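You operate a simulated robot arm through the tools that you are given. There is no shell and no other tool. Be economical: measure what you need, move in short steps, check, and stop when the job is done.

Carry out the task below with a simulated two-armed robot. There is one attempt and no reset: what you move stays moved.

JOB
Label the big grey pot with the crop on the sowing card and put it on the cart.
Fine: the labels are in the potting bench's grey drawer; shut it again. Where these are worked on the way, their far stop is far enough and under half their travel is too little: grey drawer.

It is judged by the outcome, as a careful person would: the job done as asked, and still so three seconds after it is handed in. It fails if anything else is knocked over, pushed out of place, dropped, spilled or broken.

ROBOT AND FRAMES
Two 7-joint arms with two-finger parallel grippers on one trunk, on a base that drives. Base frame: it is fixed to the floor where the robot stands at the start and does not move with it; the origin is under the middle of the robot, x ahead of it, y to its left, z up. Lengths are in m, angles in degrees, forces in N, time in s.
The left shoulder is at the start at [0.07, 0.177, 1.045], the right one opposite. With the tool pointing down near the work surface each hand reaches from about 0.1 to 0.72 m from the robot's upright axis, wherever it stands, measured 20 degrees to its own side. Places, roughly: big grey pot (9x9x8 cm) [0.8, -0.2, 0.9]; grey drawer [0.8, 0, 0.7]; top of the cart [-1.6, 0.9, 1]. Payload 3.43 kg a hand.
The tool frame of a hand sits at the grasp point between the pads (the TCP): z along the fingers, y along the line on which they close. The tips reach 0.03 m beyond it. The gripper opens to 0.094 m. The fingers are 0.028 m wide and 0.01 m thick; the gripper's body (0.05 by 0.096 m) begins 0.055 m behind the TCP.
Orientation is that of the tool frame in the base frame, as a unit quaternion [x, y, z, w]. With the fingers straight down and closing along the base's y, the tool's x points along the base's -x, its y along +y and its z along -z.

CONTROLS
- The arms move only by the tool move_arm. It takes "left_plan", "right_plan" or both (then of equal length, played together; a hand with none holds still); each is a list of rows, each a list of 3 entries, a list of its own where there are three numbers: the shift along the tool's x, y, z in m, then the turn, a rotation vector about the tool's x, y, z in degrees, then the opening, from 0 (shut) to 1 (fully open). In form: [[[x, y, z], [wx, wy, wz], grip], ...]. A call has 1 to 12 rows; each row shifts and turns the commanded pose from where the row before left it, along the tool's axes as they then stand. Rows are played at 5 a second. More than 0.05 m and 8.6 degrees between two rows, or a gripper value outside its range, and nothing of the call is played. A pose out of reach is approached as far as the arm can. The call stops where the force on the tool passes 40 N (or 10 N more than at its start, if that is more) or the arm is blocked; 0.2 s more then pass. The fingers move at their own pace (about 0.153 m/s each) and stop on an object; they squeeze with about 20 N. The grip force told is the motor's: it shows also when the fingers shut on nothing. Time passes only in rows, and 0.2 s behind the last, so rows that do not move let the fingers close. It gives the time, the measured TCP pose, the force on the tool (base axes), the opening and the grip force at its end, in the units of the frame above (readings bear some noise), with the torque about the TCP (base axes, N m) and any sound that the robot's microphone picked up.
- Cameras (640 x 400 px; columns grow to the right, rows downward): "scene" is now at [0.1385, -0.0074, 1.3641]; the picture's right is [-0.12, -0.99, -0.00], its down [-0.57, 0.07, -0.82] and it looks along [0.82, -0.10, -0.57] (base axes); focal length 214 px, centre (320, 200). "left" rides on the left gripper at [0.076, -0.014, -0.103] in its tool frame; the picture's right is [0.18, 0.98, 0.00], its down [-0.75, 0.14, -0.64] and it looks along [-0.63, 0.12, 0.77] (tool axes); focal length 243 px, centre (320, 200). "right" rides on the right gripper at [0.076, 0.014, -0.103] in its tool frame; the picture's right is [-0.18, 0.98, 0.00], its down [-0.75, -0.14, -0.64] and it looks along [-0.63, -0.12, 0.77] (tool axes); focal length 243 px, centre (320, 200). There is no depth. A picture from a camera that has moved, and an enlarged one, comes with that camera's place and axes in the base frame and with its lens.
- get_image(camera): a new picture of that camera. The clock stands still meanwhile.
- slide_trunk(by): slides the trunk up (or, below 0, down) by that many m; the arms and the scene camera ride with it, the base frame stays. It gives what a move gives, with no picture.
- base_move(legs): drives the robot by 1 to 6 legs, each [ahead, turn to the left] in m and degrees, along the robot's own axes; the way and the turn of a leg run together, so that a leg with both is an arc; at most 1.5 m and 180 degrees a leg. The arms and the cameras ride along, it lands a little off, and it stops where it bumps. It gives what a move gives.
- head_to(pan, tilt): turns the head with the scene camera to pan (to the left, within 86 degrees either way) and tilt (down, from -29 to 69), counted from straight ahead of the robot. It gives what a move gives.
- close_up(camera, box): a new picture of the part [left, top, right, bottom] of that camera's present view, enlarged. The clock stands still meanwhile.
- finish_job(): hands the job in; it is judged then, once.

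Work in short steps. Places have to be worked out from the pictures, the camera data and where the tool is seen: move nearer, look again, correct. Check each grasp and each placing, and mend what went wrong. You have 120 turns and 88 pictures in all, those below and enlarged ones among them. Open the grippers and draw the arms clear of the work before you hand the job in, unless the task says otherwise; then end with one line.

The tools are called as a command line: name --argument value ..., lists and objects as JSON in quotes. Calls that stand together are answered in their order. move_arm: Moves the arms, as the interface text tells. Its arguments: {"type":"object","properties":{"left_plan":{"type":"array","items":{"type":"array"}},"right_plan":{"type":"array","items":{"type":"array"}}},"required":[]} The other tools are called the same way: slide_trunk (by) slides the trunk up or down; base_move (legs) drives the base; head_to (pan, tilt) turns the head that bears the scene camera; get_image (camera) takes a picture; close_up (camera, box) takes an enlarged picture of a part of a camera's view; finish_job () hands the job in.

At the start:

```text
t: 0.0
left_tool_pos: [0.4726, 0.1257, 1.2069]
left_tool_rot: [0.0, 1.0, -0.001, 0.001]
left_ft_force: [-0.3, 0.2, -0.1]
left_moment: [0.0, 0.01, -0.04]
left_gripper_width: 0.094
left_grasp_force: 0.0
right_tool_pos: [0.4762, -0.2677, 1.1861]
right_tool_rot: [0.0, 1.0, 0.0, 0.0]
right_ft_force: [0.2, 0.9, 0.4]
right_moment: [0.0, 0.0, -0.02]
right_gripper_width: 0.094
right_grasp_force: 0.2
trunk travel left (down, up): [-0.625, 0.215]
robot x, y, heading: [0.0002, -0.0014, 0.1]
head pan, tilt: [-6.8, 34.7]
```

scene: 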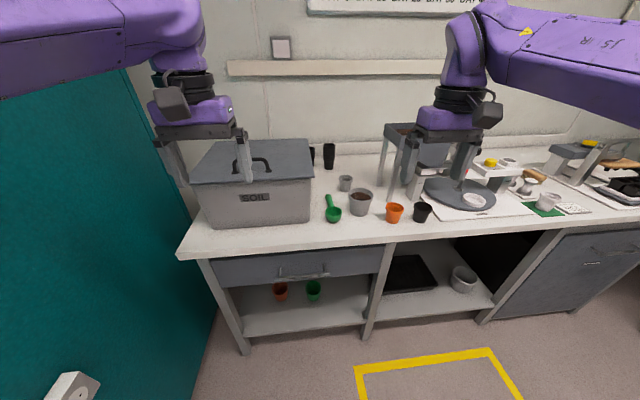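
right: 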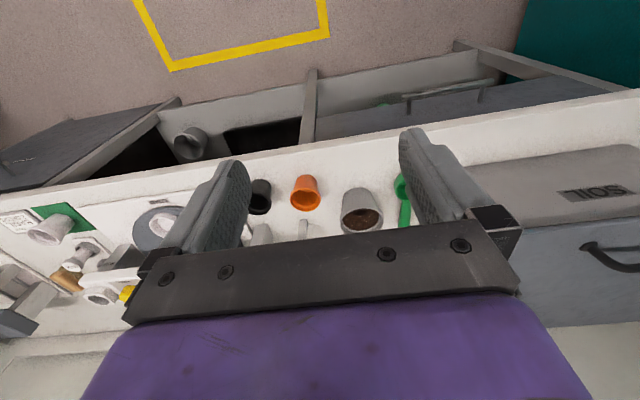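
left: 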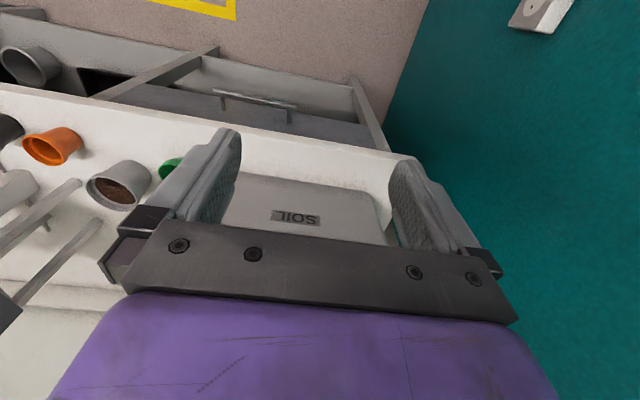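

The bench, grey pot with soil, and drawer are visible. I look closer for the sowing card.

close_up --camera "scene" --box '[300, 130, 460, 230]'

close_up --camera "scene" --box '[440, 120, 640, 245]'

head_to --pan -10 --tilt 5

```text
4.00 times, centred on (380, 180) of scene
camera zoom: at [0.1385, -0.0074, 1.3641], right [-0.12, -0.99, 0.0], down [-0.57, 0.07, -0.82], along [0.82, -0.1, -0.57], focal length 858 px, centre (80, 280)
```

zoom: 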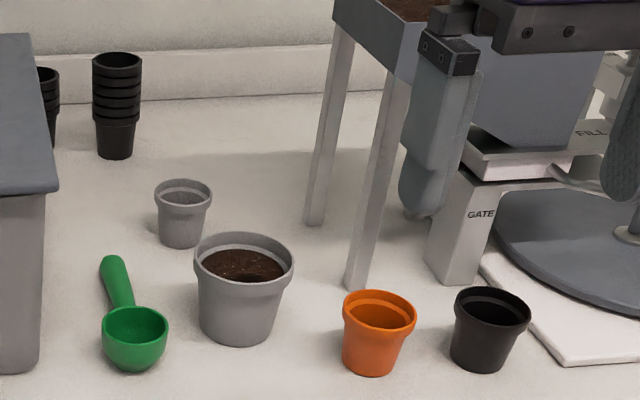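

```text
3.20 times, centred on (540, 182) of scene
camera zoom: at [0.1385, -0.0074, 1.3641], right [-0.12, -0.99, 0.0], down [-0.57, 0.07, -0.82], along [0.82, -0.1, -0.57], focal length 686 px, centre (-384, 256)
```

zoom: 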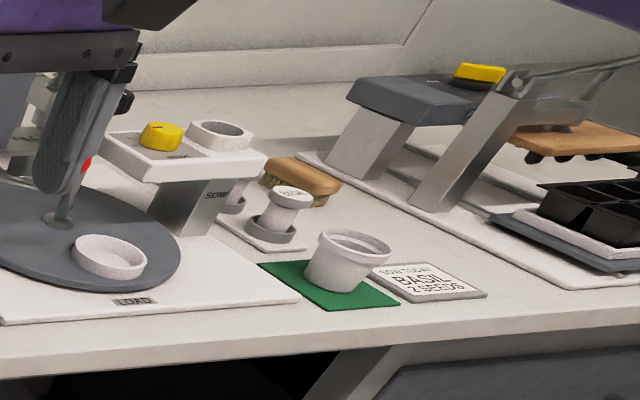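

```text
t: 0.9
left_tool_pos: [0.4726, 0.1252, 1.2065]
left_tool_rot: [0.001, 1.0, -0.001, 0.001]
left_ft_force: [0.4, 0.4, -0.7]
left_moment: [-0.01, -0.01, 0.0]
left_gripper_width: 0.0941
left_grasp_force: 0.0
right_tool_pos: [0.4772, -0.268, 1.185]
right_tool_rot: [-0.001, 1.0, 0.0, 0.001]
right_ft_force: [-0.8, 1.1, -1.0]
right_moment: [0.04, 0.05, 0.02]
right_gripper_width: 0.0939
right_grasp_force: 0.1
trunk travel left (down, up): [-0.625, 0.215]
robot x, y, heading: [0.0022, 0.001, 0.1]
head pan, tilt: [-10.0, 5.0]
```

The card reads "SOW TODAY: BASIL, 2 SEEDS". I check the wall notices and view the drawer.

get_image --camera "scene"

head_to --pan 0 --tilt 50

get_image --camera "scene"

```text
82 pictures are left
camera scene: at [0.1413, -0.0127, 1.4118], right [-0.17, -0.98, 0.0], down [-0.09, 0.02, -1.0], along [0.98, -0.17, -0.09], focal length 214 px, centre (320, 200)
```

scene: 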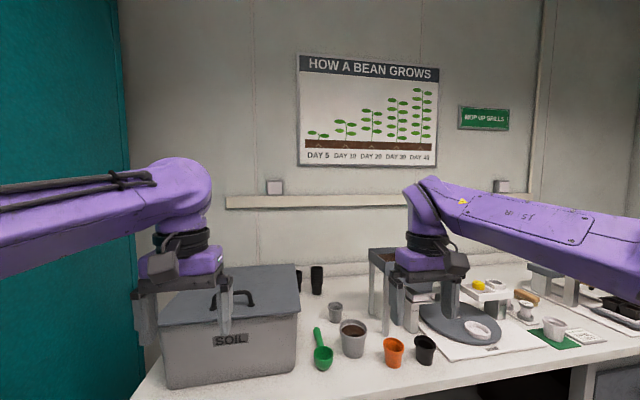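

```text
t: 2.1
left_tool_pos: [0.4732, 0.1247, 1.2068]
left_tool_rot: [0.0, 1.0, 0.0, 0.001]
left_ft_force: [-1.0, 0.5, -0.3]
left_moment: [-0.02, -0.01, 0.0]
left_gripper_width: 0.094
left_grasp_force: 0.1
right_tool_pos: [0.4767, -0.2674, 1.1847]
right_tool_rot: [-0.001, 1.0, -0.001, 0.0]
right_ft_force: [-0.1, 0.1, -0.7]
right_moment: [-0.02, 0.0, 0.0]
right_gripper_width: 0.0938
right_grasp_force: 0.0
trunk travel left (down, up): [-0.625, 0.215]
robot x, y, heading: [0.001, -0.0002, 0.1]
head pan, tilt: [0.0, 50.0]
```

```text
81 pictures are left
camera scene: at [0.1279, 0.0032, 1.342], right [0.0, -1.0, 0.0], down [-0.77, 0.0, -0.64], along [0.64, 0.0, -0.77], focal length 214 px, centre (320, 200)
```

scene: 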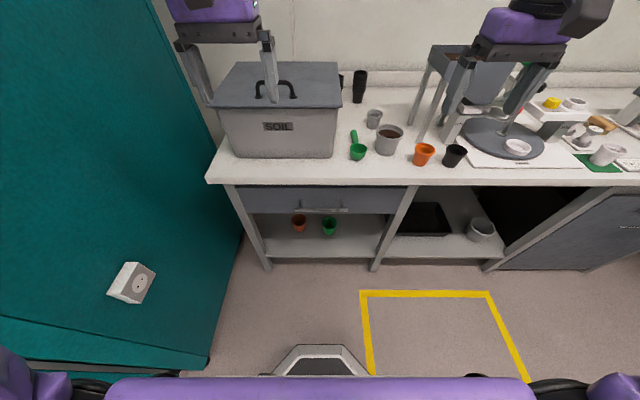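

The crop is BASIL. The drawer handle is roughly at x≈0.585, y≈-0.01, z≈0.74. I back off a little and turn the left hand to point forward, closing vertically.

base_move --legs '[[-0.15, 0]]'

move_arm --left_plan '[[[0, 0, 0.02], [-4.949, -4.949, 4.949], 1], [[0, 0, 0.02], [-4.949, -4.949, 4.949], 1], [[0, 0, 0.02], [-4.949, -4.949, 4.949], 1], [[0, 0, 0], [-4.949, -4.949, 4.949], 1], [[0, 0, 0], [-4.949, -4.949, 4.949], 1], [[0, 0, 0], [-4.949, -4.949, 4.949], 1], [[0, 0, 0], [-4.949, -4.949, 4.949], 1], [[0, 0, 0], [-4.949, -4.949, 4.949], 1], [[0, 0, 0], [-4.949, -4.949, 4.949], 1], [[0, 0, 0], [-4.949, -4.949, 4.949], 1], [[0, 0, 0], [-4.949, -4.949, 4.949], 1], [[0, 0, 0], [-4.949, -4.949, 4.949], 1]]'

move_arm --left_plan '[[[0, 0, 0], [-4.949, -4.949, 4.949], 1], [[0, 0, 0], [-4.949, -4.949, 4.949], 1], [[0, 0, 0], [0, 0, 0], 1]]'

get_image --camera "scene"

```text
t: 3.4
left_tool_pos: [0.3258, 0.1258, 1.2066]
left_tool_rot: [0.0, 1.0, -0.001, 0.001]
left_ft_force: [-0.6, -0.9, -0.6]
left_moment: [0.02, -0.02, -0.04]
left_gripper_width: 0.094
left_grasp_force: 0.0
right_tool_pos: [0.331, -0.2664, 1.1847]
right_tool_rot: [-0.001, 1.0, -0.001, 0.001]
right_ft_force: [0.2, 0.0, -0.2]
right_moment: [0.01, 0.01, 0.01]
right_gripper_width: 0.0941
right_grasp_force: 0.0
trunk travel left (down, up): [-0.625, 0.215]
robot x, y, heading: [-0.1484, 0.0032, -0.1]
head pan, tilt: [0.0, 50.0]
```

```text
t: 6.0
left_tool_pos: [0.3315, 0.1312, 1.146]
left_tool_rot: [0.45, 0.624, 0.452, 0.452]
left_ft_force: [-0.5, 0.6, -0.2]
left_moment: [0.01, 0.03, 0.01]
left_gripper_width: 0.094
left_grasp_force: 0.1
right_tool_pos: [0.3292, -0.2662, 1.185]
right_tool_rot: [-0.001, 1.0, 0.0, -0.001]
right_ft_force: [-0.1, 2.1, 1.1]
right_moment: [-0.02, 0.03, 0.02]
right_gripper_width: 0.0938
right_grasp_force: 0.1
trunk travel left (down, up): [-0.625, 0.215]
robot x, y, heading: [-0.1451, -0.0027, 0.1]
head pan, tilt: [0.0, 50.0]
```

```text
t: 6.8
left_tool_pos: [0.3307, 0.1295, 1.1474]
left_tool_rot: [0.5, 0.499, 0.501, 0.5]
left_ft_force: [0.5, -0.6, -0.3]
left_moment: [-0.02, 0.03, -0.02]
left_gripper_width: 0.0938
left_grasp_force: 0.1
right_tool_pos: [0.3295, -0.2676, 1.1851]
right_tool_rot: [0.0, 1.0, 0.001, 0.0]
right_ft_force: [0.4, 1.0, 0.0]
right_moment: [0.0, 0.02, -0.02]
right_gripper_width: 0.094
right_grasp_force: 0.0
trunk travel left (down, up): [-0.625, 0.215]
robot x, y, heading: [-0.1486, -0.0002, 0.1]
head pan, tilt: [0.0, 50.0]
```

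```text
80 pictures are left
camera scene: at [-0.0199, 0.0026, 1.342], right [0.0, -1.0, 0.0], down [-0.77, 0.0, -0.64], along [0.64, 0.0, -0.77], focal length 214 px, centre (320, 200)
```

scene: 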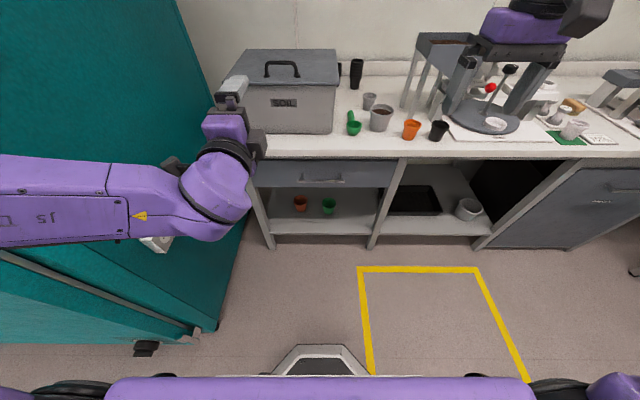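

The left hand points forward. I enlarge the handle to triangulate it.

close_up --camera "scene" --box '[240, 140, 400, 240]'

slide_trunk --by -0.15

close_up --camera "scene" --box '[240, 120, 400, 220]'

```text
4.00 times, centred on (320, 190) of scene
camera zoom: at [-0.0199, 0.0026, 1.342], right [0.0, -1.0, 0.0], down [-0.77, 0.0, -0.64], along [0.64, 0.0, -0.77], focal length 858 px, centre (320, 240)
```

zoom: 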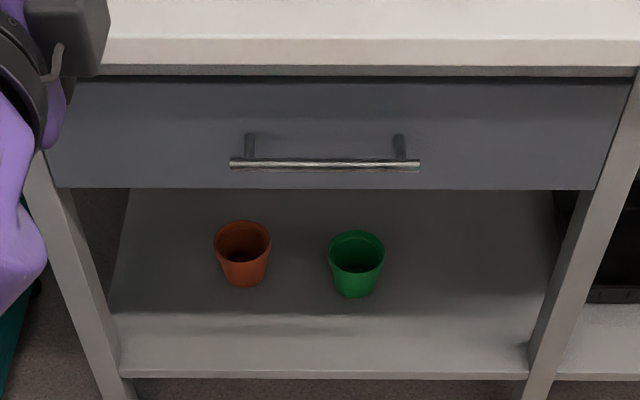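

```text
t: 8.6
left_tool_pos: [0.3301, 0.1303, 0.9977]
left_tool_rot: [0.499, 0.5, 0.501, 0.5]
left_ft_force: [-0.7, -0.6, 0.3]
left_moment: [0.0, 0.02, 0.0]
left_gripper_width: 0.094
left_grasp_force: 0.0
right_tool_pos: [0.3287, -0.2663, 1.0352]
right_tool_rot: [-0.001, 1.0, 0.0, 0.0]
right_ft_force: [-0.4, -0.5, 0.1]
right_moment: [0.02, -0.03, 0.01]
right_gripper_width: 0.094
right_grasp_force: 0.1
trunk travel left (down, up): [-0.475, 0.365]
robot x, y, heading: [-0.1491, 0.0006, 0.1]
head pan, tilt: [0.0, 50.0]
```

```text
4.00 times, centred on (320, 170) of scene
camera zoom: at [-0.02, 0.0034, 1.192], right [0.0, -1.0, 0.0], down [-0.77, 0.0, -0.64], along [0.64, 0.0, -0.77], focal length 858 px, centre (320, 320)
```

zoom: 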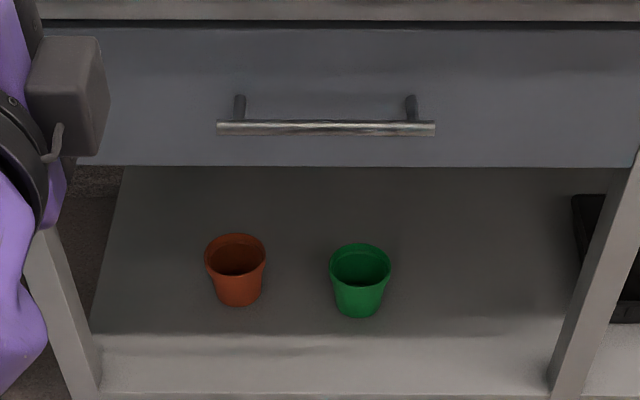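

Triangulation gives the handle bar at x≈0.622, z≈0.701, y from -0.1 to 0.1. I lower the left hand to its height, then move it forward short of it.

move_arm --left_plan '[[[-0.0157, -0.0424, 0], [0, 0, 0], 1], [[-0.0157, -0.0424, 0], [0, 0, 0], 1], [[-0.0157, -0.0424, 0], [0, 0, 0], 1], [[-0.0157, -0.0424, 0], [0, 0, 0], 1], [[-0.0157, -0.0424, 0], [0, 0, 0], 1], [[-0.0157, -0.0424, 0], [0, 0, 0], 1], [[-0.0157, -0.0424, 0], [0, 0, 0], 1], [[0, 0, 0.045], [0, 0, 0], 1], [[0, 0, 0.045], [0, 0, 0], 1], [[0, 0, 0.045], [0, 0, 0], 1], [[0, 0, 0.045], [0, 0, 0], 1], [[0, 0, 0], [0, 0, 0], 1]]'

get_image --camera "left"

get_image --camera "scene"

```text
t: 11.2
left_tool_pos: [0.5109, 0.0214, 0.7013]
left_tool_rot: [0.501, 0.499, 0.501, 0.499]
left_ft_force: [0.1, 0.0, -0.4]
left_moment: [-0.01, 0.06, 0.02]
left_gripper_width: 0.0941
left_grasp_force: 0.1
right_tool_pos: [0.3291, -0.2668, 1.0353]
right_tool_rot: [0.0, 1.0, 0.0, 0.001]
right_ft_force: [-0.1, -0.3, -0.6]
right_moment: [0.02, 0.03, 0.01]
right_gripper_width: 0.0941
right_grasp_force: 0.1
trunk travel left (down, up): [-0.475, 0.365]
robot x, y, heading: [-0.1425, 0.001, 0.1]
head pan, tilt: [0.0, 50.0]
```

```text
77 pictures are left
camera left: at [0.4079, 0.0962, 0.6879], right [0.0, 0.18, 0.98], down [-0.64, -0.75, 0.14], along [0.77, -0.63, 0.12], focal length 243 px, centre (320, 200)
```

left: 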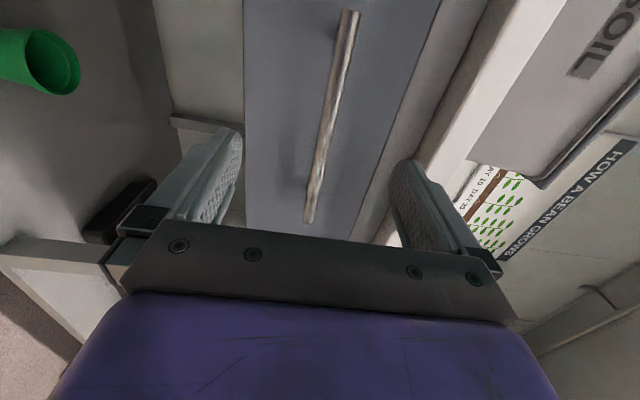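

```text
76 pictures are left
camera scene: at [-0.0203, 0.0033, 1.192], right [0.0, -1.0, 0.0], down [-0.77, 0.0, -0.64], along [0.64, 0.0, -0.77], focal length 214 px, centre (320, 200)
```

scene: 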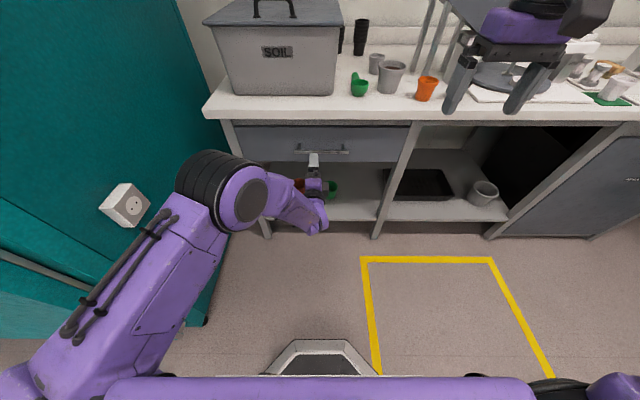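

The handle sits between the fingers. I move 0.1 m ahead and close.

move_arm --left_plan '[[[0, 0, 0.035], [0, 0, 0], 1], [[0, 0, 0.035], [0, 0, 0], 1], [[0, 0, 0.03], [0, 0, 0], 1], [[0, 0, 0], [0, 0, 0], 1], [[0, 0, 0], [0, 0, 0], 0], [[0, 0, 0], [0, 0, 0], 0], [[0, 0, 0], [0, 0, 0], 0], [[0, 0, 0], [0, 0, 0], 0]]'

get_image --camera "left"

```text
t: 13.0
left_tool_pos: [0.6122, 0.02, 0.711]
left_tool_rot: [0.494, 0.494, 0.507, 0.505]
left_ft_force: [-5.1, -0.9, 13.9]
left_moment: [-0.15, -0.11, 0.21]
left_gripper_width: 0.0182
left_grasp_force: 44.9
right_tool_pos: [0.327, -0.2674, 1.035]
right_tool_rot: [0.0, 1.0, 0.0, 0.002]
right_ft_force: [0.2, 0.2, -0.3]
right_moment: [0.0, 0.03, -0.01]
right_gripper_width: 0.0937
right_grasp_force: 0.0
trunk travel left (down, up): [-0.475, 0.365]
robot x, y, heading: [-0.1479, -0.0013, 0.3]
head pan, tilt: [0.0, 50.0]
stopped in row 8 (left hand): the force on the tool passed its limit at 40 N (the readings are from after the stop); the commanded pose is now the measured one
```

```text
75 pictures are left
camera left: at [0.5104, 0.0952, 0.6934], right [-0.02, 0.18, 0.98], down [-0.64, -0.75, 0.12], along [0.76, -0.63, 0.14], focal length 243 px, centre (320, 200)
```

left: 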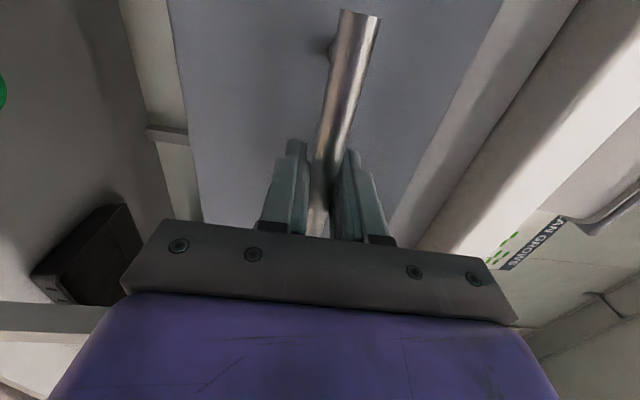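

The handle is held. I pull back about 0.3 m in steps.

move_arm --left_plan '[[[0, 0.0007, -0.03], [0, 0, 0], 0], [[0, 0.0007, -0.03], [0, 0, 0], 0], [[0, 0.0007, -0.03], [0, 0, 0], 0], [[0, 0.0007, -0.03], [0, 0, 0], 0], [[0, 0.0007, -0.03], [0, 0, 0], 0], [[0, 0.0007, -0.03], [0, 0, 0], 0], [[0, 0.0007, -0.03], [0, 0, 0], 0], [[0, 0.0007, -0.03], [0, 0, 0], 0], [[0, 0, 0], [0, 0, 0], 0]]'

get_image --camera "scene"

```text
t: 14.4
left_tool_pos: [0.4449, 0.0201, 0.7097]
left_tool_rot: [0.493, 0.494, 0.507, 0.506]
left_ft_force: [0.0, -3.8, 18.1]
left_moment: [-0.12, 0.0, -0.07]
left_gripper_width: 0.0184
left_grasp_force: 45.5
right_tool_pos: [0.3277, -0.2687, 1.0349]
right_tool_rot: [0.0, 1.0, -0.001, 0.002]
right_ft_force: [-0.3, 0.2, 0.3]
right_moment: [0.02, 0.06, 0.01]
right_gripper_width: 0.0939
right_grasp_force: 0.0
trunk travel left (down, up): [-0.475, 0.365]
robot x, y, heading: [-0.1472, 0.0, -0.2]
head pan, tilt: [0.0, 50.0]
stopped in row 6 (left hand): the force on the tool passed its limit at 44 N (the readings are from after the stop); the commanded pose is now the measured one
```

```text
74 pictures are left
camera scene: at [-0.0203, 0.0022, 1.1917], right [0.0, -1.0, 0.0], down [-0.77, 0.0, -0.64], along [0.64, 0.0, -0.77], focal length 214 px, centre (320, 200)
```

scene: 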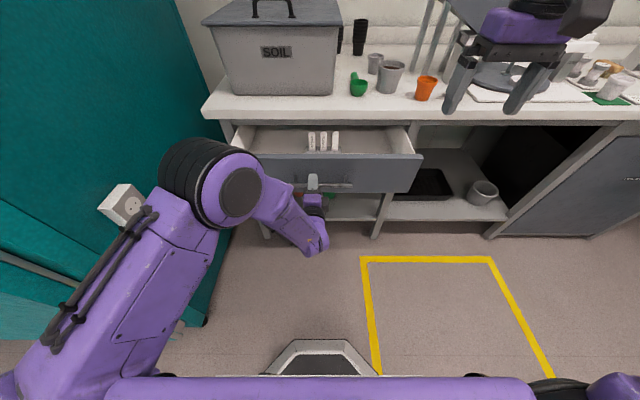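

The drawer came out 0.17 m and labels are visible. I test whether this is the stop, and look at the labels.

move_arm --left_plan '[[[0, -0.002, -0.015], [0, 0, 0], 0], [[0, 0, -0.015], [0, 0, 0], 0], [[0, 0.001, -0.015], [0, 0, 0], 0], [[0, 0, 0], [0, 0, 0], 0]]'

close_up --camera "scene" --box '[280, 110, 376, 170]'

```text
t: 14.9
left_tool_pos: [0.4313, 0.02, 0.7107]
left_tool_rot: [0.49, 0.492, 0.509, 0.508]
left_ft_force: [0.5, -13.5, 22.1]
left_moment: [0.03, -0.06, 0.12]
left_gripper_width: 0.0184
left_grasp_force: 45.5
right_tool_pos: [0.3284, -0.27, 1.0344]
right_tool_rot: [0.002, 1.0, 0.0, 0.001]
right_ft_force: [1.5, -0.4, -0.7]
right_moment: [-0.03, 0.0, 0.0]
right_gripper_width: 0.094
right_grasp_force: 0.0
trunk travel left (down, up): [-0.475, 0.365]
robot x, y, heading: [-0.1505, 0.005, -0.2]
head pan, tilt: [0.0, 50.0]
stopped in row 2 (left hand): the force on the tool passed its limit at 43 N (the readings are from after the stop); the commanded pose is now the measured one
```

```text
6.67 times, centred on (328, 140) of scene
camera zoom: at [-0.0205, 0.0011, 1.192], right [0.0, -1.0, 0.0], down [-0.77, 0.0, -0.64], along [0.64, 0.0, -0.77], focal length 1430 px, centre (267, 600)
```

zoom: 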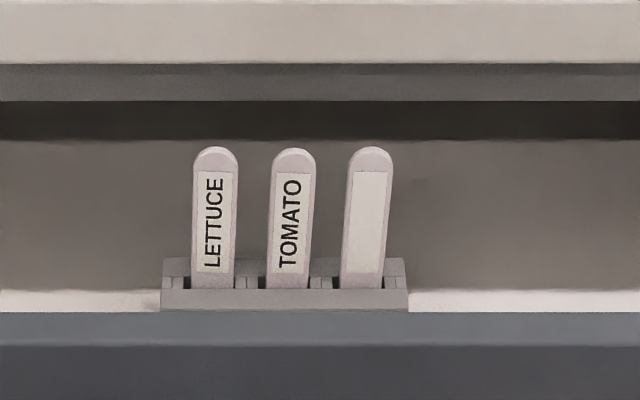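

It still moves but the hand is side-loaded (22 N up, 13 N sideways). I loosen, centre the hand on the bar, regrip and pull again.

move_arm --left_plan '[[[0, 0, 0], [0, 0, 0], 0.5], [[0, 0, 0], [0, 0, 0], 0.5], [[0, 0.004, 0], [1.2, 0, 0], 0.5], [[0, 0, 0], [0, 0, 0], 0], [[0, 0, 0], [0, 0, 0], 0], [[0, 0, 0], [0, 0, 0], 0]]'

move_arm --left_plan '[[[0, 0, -0.015], [0, 0, 0], 0], [[0, 0, -0.015], [0, 0, 0], 0], [[0, 0, -0.015], [0, 0, 0], 0], [[0, 0, -0.015], [0, 0, 0], 0], [[0, 0, -0.015], [0, 0, 0], 0], [[0, 0, -0.015], [0, 0, 0], 0]]'

```text
t: 16.3
left_tool_pos: [0.4303, 0.0282, 0.7094]
left_tool_rot: [0.492, 0.508, 0.503, 0.497]
left_ft_force: [0.1, 16.2, 2.7]
left_moment: [0.87, -0.03, 0.36]
left_gripper_width: 0.0184
left_grasp_force: 45.2
right_tool_pos: [0.3282, -0.2675, 1.0366]
right_tool_rot: [0.001, 1.0, -0.001, 0.001]
right_ft_force: [0.2, 0.5, 0.3]
right_moment: [-0.02, -0.02, -0.02]
right_gripper_width: 0.0938
right_grasp_force: 0.0
trunk travel left (down, up): [-0.475, 0.365]
robot x, y, heading: [-0.1441, 0.0021, 0.1]
head pan, tilt: [0.0, 50.0]
```

```text
t: 17.7
left_tool_pos: [0.3413, 0.0296, 0.7107]
left_tool_rot: [0.491, 0.511, 0.504, 0.493]
left_ft_force: [-1.6, 1.2, 24.3]
left_moment: [0.92, 0.01, -1.12]
left_gripper_width: 0.0182
left_grasp_force: 45.3
right_tool_pos: [0.3264, -0.2688, 1.035]
right_tool_rot: [0.001, 1.0, 0.0, 0.002]
right_ft_force: [0.3, 0.2, -0.7]
right_moment: [0.0, -0.01, 0.04]
right_gripper_width: 0.0941
right_grasp_force: 0.0
trunk travel left (down, up): [-0.475, 0.365]
robot x, y, heading: [-0.1482, 0.0011, 0.1]
head pan, tilt: [0.0, 50.0]
```

Now out 0.27 m. I keep pulling to find the stop.

move_arm --left_plan '[[[0, 0.001, -0.015], [0, 0, 0], 0], [[0, 0.0005, -0.015], [0, 0, 0], 0], [[0, 0.0005, -0.015], [0, 0, 0], 0], [[0, 0.0005, -0.015], [0, 0, 0], 0]]'

get_image --camera "scene"

```text
t: 18.7
left_tool_pos: [0.2835, 0.0288, 0.7106]
left_tool_rot: [0.492, 0.512, 0.504, 0.492]
left_ft_force: [-0.5, 13.0, 9.9]
left_moment: [0.9, -0.04, -0.6]
left_gripper_width: 0.0183
left_grasp_force: 44.8
right_tool_pos: [0.3272, -0.2667, 1.0361]
right_tool_rot: [0.001, 1.0, -0.001, 0.001]
right_ft_force: [0.3, -0.1, 1.2]
right_moment: [0.0, 0.0, -0.03]
right_gripper_width: 0.0939
right_grasp_force: 0.1
trunk travel left (down, up): [-0.475, 0.365]
robot x, y, heading: [-0.1473, -0.002, -0.3]
head pan, tilt: [0.0, 50.0]
```

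```text
72 pictures are left
camera scene: at [-0.0211, 0.0041, 1.1918], right [0.0, -1.0, 0.0], down [-0.77, 0.0, -0.64], along [0.64, 0.0, -0.77], focal length 214 px, centre (320, 200)
```

scene: 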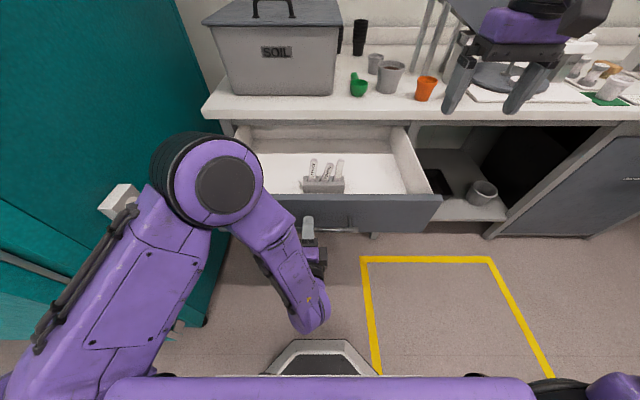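

The back wall of the drawer is visible; out 0.33 m. One small further pull checks the stop.

move_arm --left_plan '[[[0, 0.0005, -0.012], [0, 0, 0], 0], [[0, 0.0005, -0.012], [0, 0, 0], 0], [[0, 0.0005, -0.012], [0, 0, 0], 0]]'

close_up --camera "scene" --box '[272, 130, 384, 200]'

```text
t: 19.4
left_tool_pos: [0.2597, 0.0275, 0.7099]
left_tool_rot: [0.491, 0.514, 0.503, 0.491]
left_ft_force: [9.8, -9.0, -25.0]
left_moment: [1.23, 0.19, 0.46]
left_gripper_width: 0.0139
left_grasp_force: 45.1
right_tool_pos: [0.3324, -0.2712, 1.0333]
right_tool_rot: [0.002, 1.0, 0.001, -0.001]
right_ft_force: [-0.2, 0.0, 0.3]
right_moment: [0.01, -0.02, 0.0]
right_gripper_width: 0.0943
right_grasp_force: 0.1
trunk travel left (down, up): [-0.475, 0.365]
robot x, y, heading: [-0.1484, 0.0012, -0.5]
head pan, tilt: [0.0, 50.0]
stopped in row 3 (left hand): the force on the tool passed its limit at 65 N (the readings are from after the stop); the commanded pose is now the measured one
```

```text
5.71 times, centred on (328, 165) of scene
camera zoom: at [-0.015, 0.0009, 1.1909], right [-0.01, -1.0, 0.0], down [-0.77, 0.01, -0.64], along [0.64, 0.0, -0.77], focal length 1226 px, centre (274, 400)
```

zoom: 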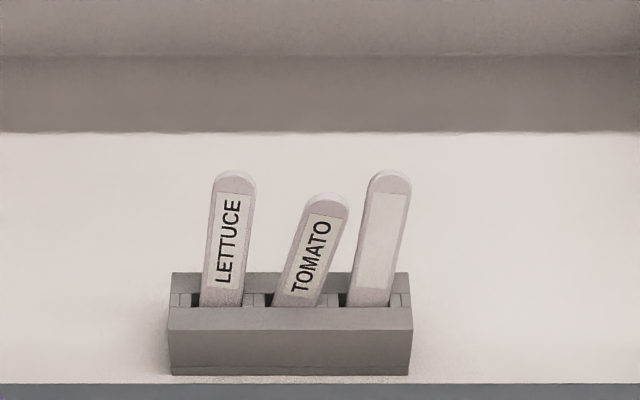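

The drawer is at its stop (handle starting to slip out). Third label is blank on this side, so BASIL may be on its back. I release the left hand, back it off, and yaw the right hand by 90°.

move_arm --left_plan '[[[0, 0, 0], [0, 0, 0], 1], [[0, 0, 0], [0, 0, 0], 1], [[0, 0, 0], [0, 0, 0], 1], [[0, 0, -0.02], [0, 0, 0], 1], [[0, 0, -0.02], [0, 0, 0], 1], [[0, 0, 0], [0, 0, 0], 1], [[0, 0, 0], [0, 0, 0], 1], [[0, 0, 0], [0, 0, 0], 1], [[0, 0, 0], [0, 0, 0], 1], [[0, 0, 0], [0, 0, 0], 1], [[0, 0, 0], [0, 0, 0], 1]]' --right_plan '[[[0, 0, 0], [0, 0, -8.18], 1], [[0, 0, 0], [0, 0, -8.18], 1], [[0, 0, 0], [0, 0, -8.18], 1], [[0, 0, 0], [0, 0, -8.18], 1], [[0, 0, 0], [0, 0, -8.18], 1], [[0, 0, 0], [0, 0, -8.18], 1], [[0, 0, 0], [0, 0, -8.18], 1], [[0, 0, 0], [0, 0, -8.18], 1], [[0, 0, 0], [0, 0, -8.18], 1], [[0, 0, 0], [0, 0, -8.18], 1], [[0, 0, 0], [0, 0, -8.18], 1]]'

get_image --camera "right"

get_image --camera "scene"

```text
t: 21.8
left_tool_pos: [0.2187, 0.0278, 0.7131]
left_tool_rot: [0.487, 0.515, 0.505, 0.493]
left_ft_force: [-0.7, -0.5, 0.4]
left_moment: [-0.01, -0.03, 0.03]
left_gripper_width: 0.0941
left_grasp_force: 0.0
right_tool_pos: [0.3292, -0.2683, 1.035]
right_tool_rot: [0.708, -0.706, 0.0, -0.001]
right_ft_force: [-0.8, -0.7, 0.1]
right_moment: [0.02, 0.0, 0.0]
right_gripper_width: 0.0938
right_grasp_force: 0.0
trunk travel left (down, up): [-0.475, 0.365]
robot x, y, heading: [-0.1488, 0.002, -0.4]
head pan, tilt: [0.0, 50.0]
```

```text
70 pictures are left
camera right: at [0.3145, -0.3441, 1.1373], right [-0.98, 0.18, 0.0], down [0.14, 0.75, 0.64], along [0.12, 0.63, -0.77], focal length 243 px, centre (320, 200)
```

right: 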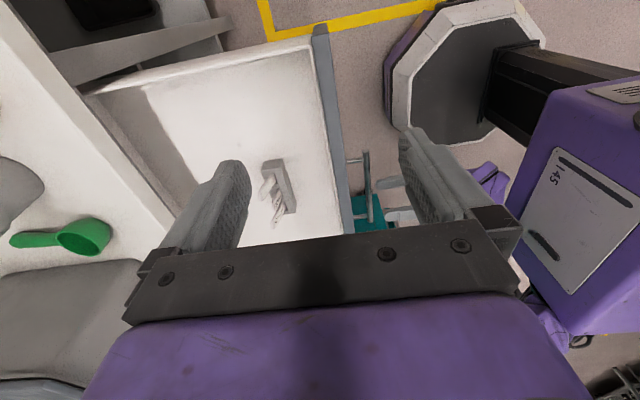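

```text
69 pictures are left
camera scene: at [-0.019, 0.0025, 1.1919], right [0.0, -1.0, 0.0], down [-0.77, 0.0, -0.64], along [0.64, 0.0, -0.77], focal length 214 px, centre (320, 200)
```

scene: 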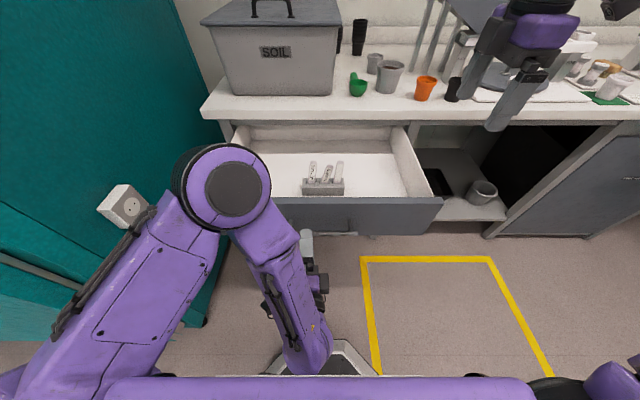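

The label rack is near x≈0.47, y≈-0.01, z≈0.65. I move the right hand above it and yaw further so its camera looks from the far side at the labels' backs.

move_arm --right_plan '[[[-0.035, -0.0183, 0.0175], [0, 0, 0], 1], [[-0.035, -0.0183, 0.0175], [0, 0, 0], 1], [[-0.035, -0.0183, 0.0175], [0, 0, 0], 1], [[-0.035, -0.0183, 0.0175], [0, 0, 0], 1], [[-0.035, -0.0183, 0.0175], [0, 0, 0], 1], [[-0.035, -0.0183, 0.0175], [0, 0, 0], 1], [[0, 0, 0], [0, 0, -8.5], 1], [[0, 0, 0], [0, 0, -8.5], 1], [[0, 0, 0], [0, 0, -8.5], 1], [[0, 0, 0], [0, 0, -8.5], 1], [[0, 0, 0], [0, 0, -8.5], 1], [[0, 0, 0], [0, 0, -8.5], 1]]'

get_image --camera "right"

```text
t: 24.4
left_tool_pos: [0.2182, 0.0276, 0.715]
left_tool_rot: [0.486, 0.515, 0.505, 0.493]
left_ft_force: [-0.2, 0.5, -1.1]
left_moment: [-0.03, -0.01, -0.01]
left_gripper_width: 0.094
left_grasp_force: 0.0
right_tool_pos: [0.4397, -0.0597, 0.9322]
right_tool_rot: [0.943, -0.333, 0.002, 0.0]
right_ft_force: [-0.1, -0.2, -0.6]
right_moment: [-0.03, 0.0, 0.04]
right_gripper_width: 0.0938
right_grasp_force: 0.0
trunk travel left (down, up): [-0.475, 0.365]
robot x, y, heading: [-0.1451, 0.0009, 0.1]
head pan, tilt: [0.0, 50.0]
```

```text
68 pictures are left
camera right: at [0.4893, -0.1175, 1.033], right [-0.76, -0.65, 0.0], down [-0.5, 0.58, 0.64], along [-0.41, 0.49, -0.77], focal length 243 px, centre (320, 200)
```

right: 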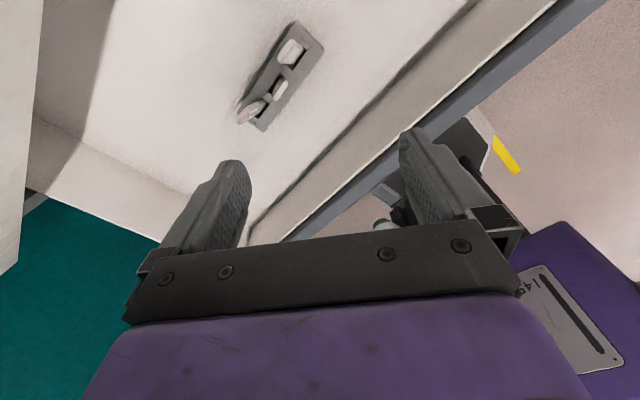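

The rack is at about (0.48, -0.013). I yaw back to the grasp orientation (closing along x) and come above the third (blank-faced) label at about (0.49, -0.06, top 0.77).

move_arm --right_plan '[[[0, 0, 0], [0, 0, 8.5], 1], [[0, 0, 0], [0, 0, 8.5], 1], [[0, 0, 0], [0, 0, 8.5], 1], [[0, 0, 0], [0, 0, 8.5], 1], [[0, 0, 0], [0, 0, 8.5], 1], [[0, 0, 0], [0, 0, 8.5], 1], [[0, -0.025, 0.03], [0, 0, 0], 1], [[0, -0.025, 0.03], [0, 0, 0], 1], [[0, 0, 0], [0, 0, 0], 1]]'

get_image --camera "right"

close_up --camera "scene" --box '[272, 120, 384, 190]'

```text
t: 26.4
left_tool_pos: [0.2186, 0.0282, 0.7138]
left_tool_rot: [0.487, 0.515, 0.505, 0.493]
left_ft_force: [-0.2, -0.2, 1.0]
left_moment: [0.02, 0.01, 0.03]
left_gripper_width: 0.0938
left_grasp_force: 0.0
right_tool_pos: [0.4912, -0.0593, 0.8722]
right_tool_rot: [-0.706, 0.708, 0.0, 0.001]
right_ft_force: [-0.3, 0.3, 0.7]
right_moment: [0.0, 0.03, -0.01]
right_gripper_width: 0.0939
right_grasp_force: 0.0
trunk travel left (down, up): [-0.475, 0.365]
robot x, y, heading: [-0.1474, -0.0034, -0.2]
head pan, tilt: [0.0, 50.0]
```

```text
67 pictures are left
camera right: at [0.4755, -0.1347, 0.9743], right [-0.98, 0.19, 0.0], down [0.14, 0.75, 0.64], along [0.12, 0.63, -0.77], focal length 243 px, centre (320, 200)
```

right: 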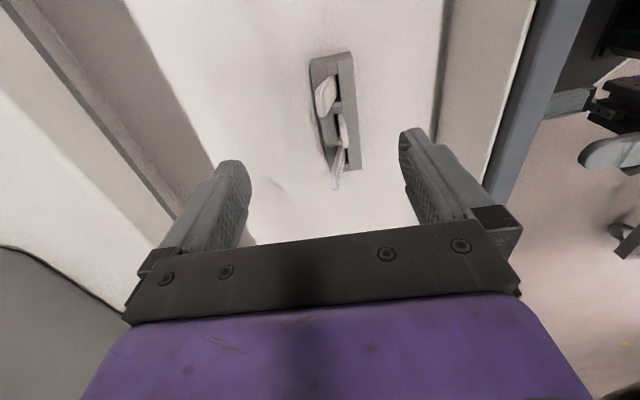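

```text
5.71 times, centred on (328, 155) of scene
camera zoom: at [-0.0195, 0.0022, 1.192], right [0.0, -1.0, 0.0], down [-0.77, 0.0, -0.64], along [0.64, 0.0, -0.77], focal length 1226 px, centre (274, 457)
```

zoom: 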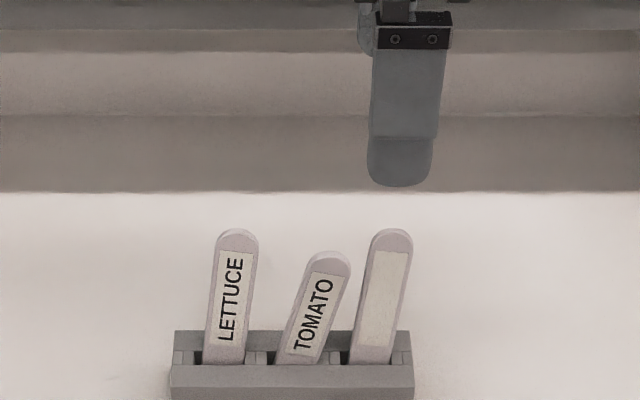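

I enlarge the wrist view to see the lean of the labels.

close_up --camera "right" --box '[270, 40, 398, 200]'

```text
2.50 times, centred on (334, 120) of right
camera zoom: at [0.4755, -0.1347, 0.9743], right [-0.98, 0.19, 0.0], down [0.14, 0.75, 0.64], along [0.12, 0.63, -0.77], focal length 606 px, centre (285, 400)
```

zoom: 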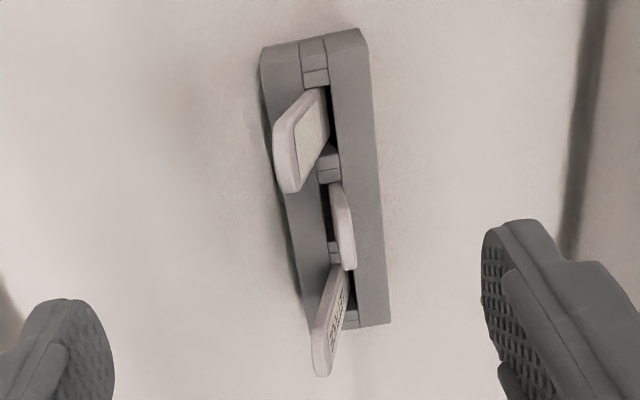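

Label 3 leans about 10° away; its top is near (0.487, -0.065, 0.77). I tilt the hand to match and descend around it to TCP z≈0.75.

move_arm --right_plan '[[[0.006, -0.01, 0], [-8, 0, 0], 1], [[0, 0, 0.03], [0, 0, 0], 1], [[0, 0, 0.03], [0, 0, 0], 1], [[0, 0, 0], [0, 0, 0], 1]]'

close_up --camera "right" --box '[220, 40, 420, 240]'

close_up --camera "scene" --box '[272, 120, 384, 190]'

```text
t: 27.4
left_tool_pos: [0.2183, 0.0275, 0.7133]
left_tool_rot: [0.487, 0.515, 0.506, 0.492]
left_ft_force: [-0.1, 0.0, 0.0]
left_moment: [0.0, -0.06, 0.01]
left_gripper_width: 0.0939
left_grasp_force: 0.1
right_tool_pos: [0.4789, -0.0568, 0.8108]
right_tool_rot: [-0.705, 0.708, 0.024, -0.023]
right_ft_force: [0.4, 0.5, 0.0]
right_moment: [-0.02, -0.02, 0.03]
right_gripper_width: 0.0938
right_grasp_force: 0.1
right hand out of reach, approached as far as the arm can: row 1
trunk travel left (down, up): [-0.475, 0.365]
robot x, y, heading: [-0.1498, -0.0043, 0.1]
head pan, tilt: [0.0, 50.0]
```

```text
2.00 times, centred on (320, 140) of right
camera zoom: at [0.4709, -0.1321, 0.9135], right [-0.98, 0.19, 0.07], down [0.19, 0.75, 0.63], along [0.07, 0.63, -0.77], focal length 485 px, centre (320, 320)
```

zoom: 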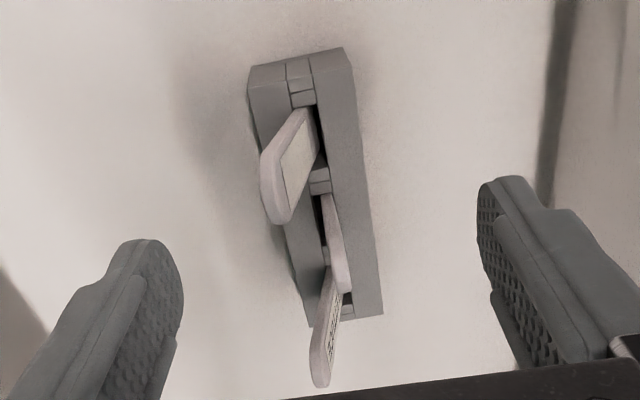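

```text
5.71 times, centred on (328, 155) of scene
camera zoom: at [-0.0191, 0.0026, 1.192], right [0.0, -1.0, 0.0], down [-0.77, 0.0, -0.64], along [0.64, 0.0, -0.77], focal length 1226 px, centre (274, 457)
```

zoom: 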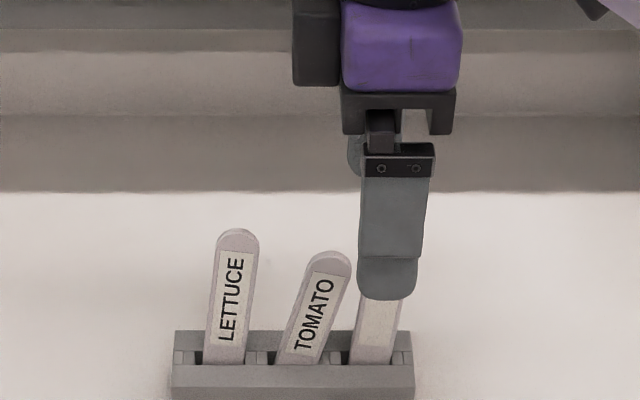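

Tilt reached only about 4°, fine. I nudge 6 mm to -y, 8 mm to +x and descend 6 cm.

move_arm --right_plan '[[[0.006, -0.008, 0], [0, 0, 0], 1], [[0, 0, 0.02], [0, 0, 0], 1], [[0, 0, 0.02], [0, 0, 0], 1], [[0, 0, 0.015], [0, 0, 0], 1], [[0, 0, 0], [0, 0, 0], 1]]'

close_up --camera "right" --box '[220, 40, 420, 240]'

close_up --camera "scene" --box '[272, 120, 384, 190]'

```text
t: 28.6
left_tool_pos: [0.2177, 0.0275, 0.7147]
left_tool_rot: [0.487, 0.515, 0.505, 0.493]
left_ft_force: [-0.3, -0.4, 0.7]
left_moment: [0.02, -0.01, 0.05]
left_gripper_width: 0.094
left_grasp_force: 0.0
right_tool_pos: [0.4837, -0.062, 0.7528]
right_tool_rot: [-0.706, 0.708, 0.025, -0.023]
right_ft_force: [0.6, 0.5, 0.6]
right_moment: [-0.03, 0.02, -0.03]
right_gripper_width: 0.0937
right_grasp_force: 0.1
trunk travel left (down, up): [-0.475, 0.365]
robot x, y, heading: [-0.1471, 0.0002, -0.4]
head pan, tilt: [0.0, 50.0]
```

```text
2.00 times, centred on (320, 140) of right
camera zoom: at [0.4758, -0.1377, 0.8564], right [-0.98, 0.19, 0.07], down [0.19, 0.75, 0.63], along [0.07, 0.63, -0.77], focal length 485 px, centre (320, 320)
```

zoom: 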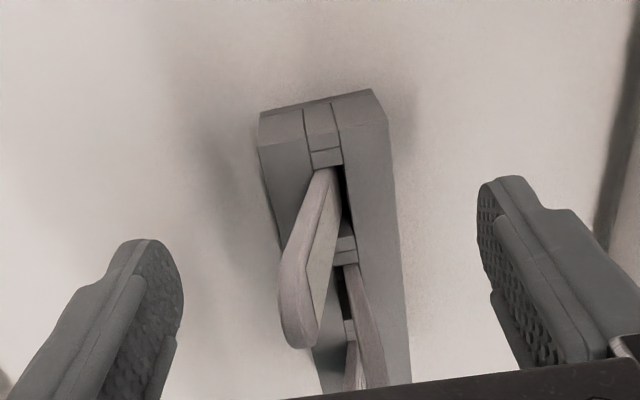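

```text
5.71 times, centred on (328, 155) of scene
camera zoom: at [-0.0191, 0.0027, 1.192], right [0.0, -1.0, 0.0], down [-0.77, 0.0, -0.64], along [0.64, 0.0, -0.77], focal length 1226 px, centre (274, 457)
```

zoom: 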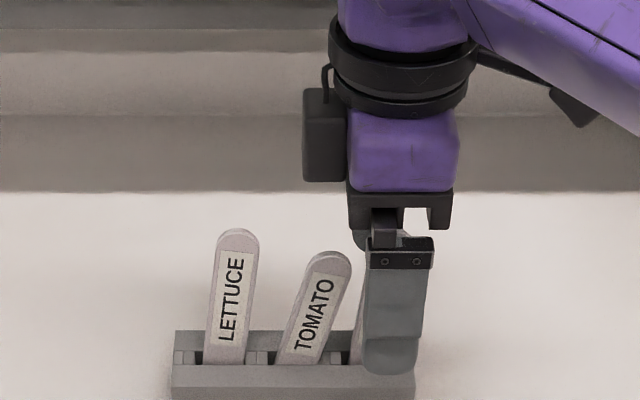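

The label is between the fingers, above the rack. I close slowly.

move_arm --right_plan '[[[0, 0, 0], [0, 0, 0], 0.4], [[0, 0, 0], [0, 0, 0], 0.2], [[0, 0, 0], [0, 0, 0], 0.0], [[0, 0, 0], [0, 0, 0], 0.0], [[0, 0, 0], [0, 0, 0], 0.0]]'

close_up --camera "right" --box '[220, 40, 420, 240]'

```text
t: 29.8
left_tool_pos: [0.2186, 0.0291, 0.7148]
left_tool_rot: [0.486, 0.515, 0.505, 0.494]
left_ft_force: [-1.0, 0.0, -0.2]
left_moment: [-0.01, -0.02, -0.01]
left_gripper_width: 0.0942
left_grasp_force: 0.0
right_tool_pos: [0.483, -0.0619, 0.755]
right_tool_rot: [-0.705, 0.708, 0.025, -0.023]
right_ft_force: [0.5, 0.5, 1.5]
right_moment: [0.04, 0.05, 0.01]
right_gripper_width: 0.0089
right_grasp_force: 19.2
trunk travel left (down, up): [-0.475, 0.365]
robot x, y, heading: [-0.1459, -0.0006, -0.2]
head pan, tilt: [0.0, 50.0]
```

```text
2.00 times, centred on (320, 140) of right
camera zoom: at [0.4757, -0.1376, 0.8567], right [-0.98, 0.19, 0.07], down [0.19, 0.75, 0.63], along [0.07, 0.63, -0.77], focal length 485 px, centre (320, 320)
```

zoom: 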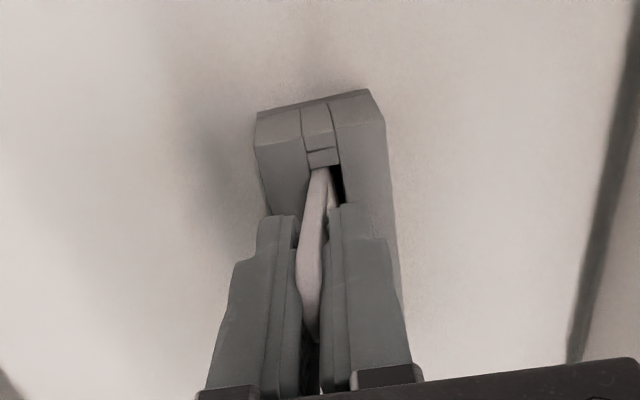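

Gripped (9 mm). I lift straight up slowly.

move_arm --right_plan '[[[0, 0, -0.015], [0, 0, 0], 0], [[0, 0, -0.015], [0, 0, 0], 0], [[0, 0, -0.02], [0, 0, 0], 0], [[0, 0, -0.03], [0, 0, 0], 0], [[0, 0, -0.03], [0, 0, 0], 0], [[0, 0, -0.03], [0, 0, 0], 0], [[0, 0, 0], [0, 0, 0], 0]]'

close_up --camera "scene" --box '[240, 90, 400, 190]'

close_up --camera "right" --box '[220, 40, 420, 240]'

```text
t: 31.4
left_tool_pos: [0.2182, 0.0282, 0.7141]
left_tool_rot: [0.486, 0.515, 0.505, 0.494]
left_ft_force: [0.6, -0.4, -0.1]
left_moment: [0.01, 0.01, 0.01]
left_gripper_width: 0.0942
left_grasp_force: 0.0
right_tool_pos: [0.4805, -0.054, 0.8802]
right_tool_rot: [-0.705, 0.708, 0.024, -0.022]
right_ft_force: [0.5, -0.2, -0.2]
right_moment: [-0.01, 0.02, 0.0]
right_gripper_width: 0.0086
right_grasp_force: 20.2
right hand out of reach, approached as far as the arm can: row 5, 6
trunk travel left (down, up): [-0.475, 0.365]
robot x, y, heading: [-0.1478, -0.0026, -0.1]
head pan, tilt: [0.0, 50.0]
```

```text
4.00 times, centred on (320, 140) of scene
camera zoom: at [-0.0184, 0.0027, 1.1918], right [0.0, -1.0, 0.0], down [-0.77, 0.0, -0.64], along [0.64, 0.0, -0.77], focal length 858 px, centre (320, 440)
```

zoom: 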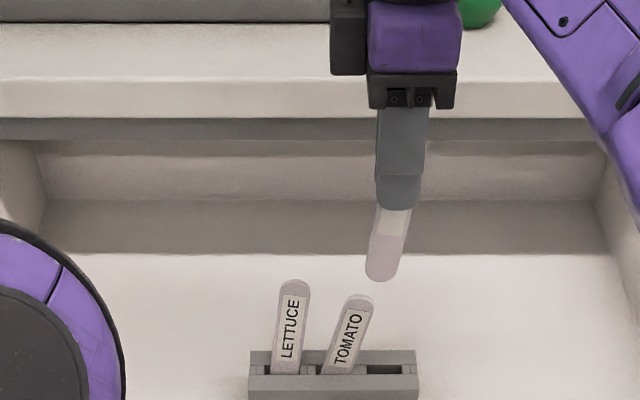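

```text
2.00 times, centred on (320, 140) of right
camera zoom: at [0.4725, -0.1297, 0.9831], right [-0.98, 0.19, 0.06], down [0.18, 0.75, 0.63], along [0.07, 0.63, -0.77], focal length 485 px, centre (320, 320)
```

zoom: 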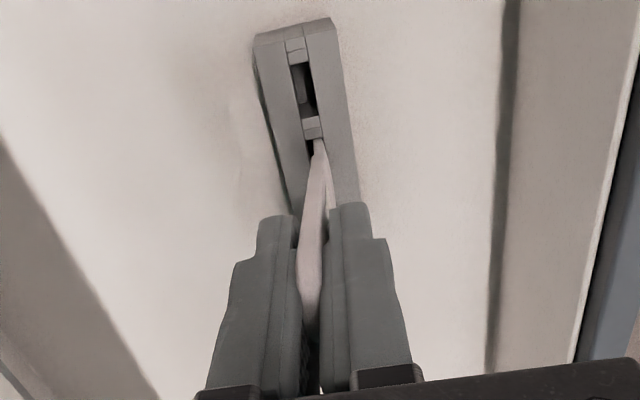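

The label is out. I bring it nearer to the robot and yaw 180° to see its back face with the scene camera.

move_arm --right_plan '[[[0.025, 0.022, 0], [3.8, 0, 0], 0], [[0.025, 0.022, 0], [0, 0, 0], 0], [[0.025, 0.022, -0.01], [0, 0, 0], 0], [[0.025, 0.022, -0.01], [0, 0, 0], 0], [[0.025, 0.022, -0.01], [0, 0, 0], 0], [[0.025, 0.022, -0.01], [0, 0, 0], 0], [[0, 0, 0], [0, 0, 8.5], 0], [[0, 0, 0], [0, 0, 8.5], 0], [[0, 0, 0], [0, 0, 8.5], 0], [[0, 0, 0], [0, 0, 8.5], 0], [[0, 0, 0], [0, 0, 8.5], 0], [[0, 0, 0], [0, 0, 8.5], 0]]'

move_arm --right_plan '[[[0, 0, 0], [0, 0, 8.5], 0], [[0, 0, 0], [0, 0, 8.5], 0], [[0, 0, 0], [0, 0, 8.5], 0], [[0, 0, 0], [0, 0, 8.5], 0], [[0, 0, 0], [0, 0, 8.5], 0], [[0, 0, 0], [0, 0, 8.5], 0], [[0, 0, 0], [0, 0, 8.5], 0], [[0, 0, 0], [0, 0, 8.5], 0], [[0, 0, 0], [0, 0, 8.5], 0], [[0, 0, 0], [0, 0, 8.5], 0], [[0, 0, 0], [0, 0, 8.5], 0], [[0, 0, 0], [0, 0, 8.5], 0]]'

get_image --camera "scene"

```text
t: 34.0
left_tool_pos: [0.2183, 0.0278, 0.7143]
left_tool_rot: [0.487, 0.515, 0.505, 0.493]
left_ft_force: [-0.1, -0.6, 0.0]
left_moment: [0.01, 0.01, 0.0]
left_gripper_width: 0.0943
left_grasp_force: 0.1
right_tool_pos: [0.3478, -0.2057, 0.9221]
right_tool_rot: [-0.331, 0.944, 0.0, 0.001]
right_ft_force: [-0.6, 0.2, -0.3]
right_moment: [-0.03, 0.01, -0.01]
right_gripper_width: 0.0084
right_grasp_force: 19.8
trunk travel left (down, up): [-0.475, 0.365]
robot x, y, heading: [-0.1464, 0.0005, -0.3]
head pan, tilt: [0.0, 50.0]
```

```text
t: 36.6
left_tool_pos: [0.2186, 0.0295, 0.714]
left_tool_rot: [0.486, 0.515, 0.505, 0.494]
left_ft_force: [-0.4, -0.1, -0.1]
left_moment: [-0.02, -0.01, -0.04]
left_gripper_width: 0.0941
left_grasp_force: 0.0
right_tool_pos: [0.4873, -0.2811, 0.9731]
right_tool_rot: [0.523, 0.852, -0.001, 0.0]
right_ft_force: [-0.4, -0.4, 0.1]
right_moment: [-0.01, -0.04, -0.04]
right_gripper_width: 0.0085
right_grasp_force: 20.3
right hand out of reach, approached as far as the arm can: row 7, 8, 9, 10, 11, 12
trunk travel left (down, up): [-0.475, 0.365]
robot x, y, heading: [-0.1493, 0.0005, -0.3]
head pan, tilt: [0.0, 50.0]
```

```text
57 pictures are left
camera scene: at [-0.019, 0.0035, 1.1919], right [0.0, -1.0, 0.0], down [-0.77, 0.0, -0.64], along [0.64, 0.0, -0.77], focal length 214 px, centre (320, 200)
```

scene: 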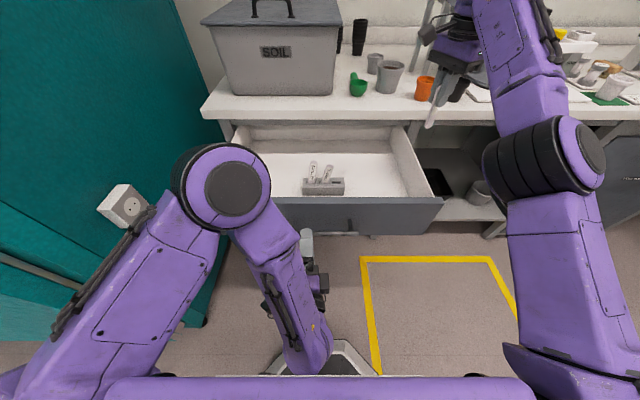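

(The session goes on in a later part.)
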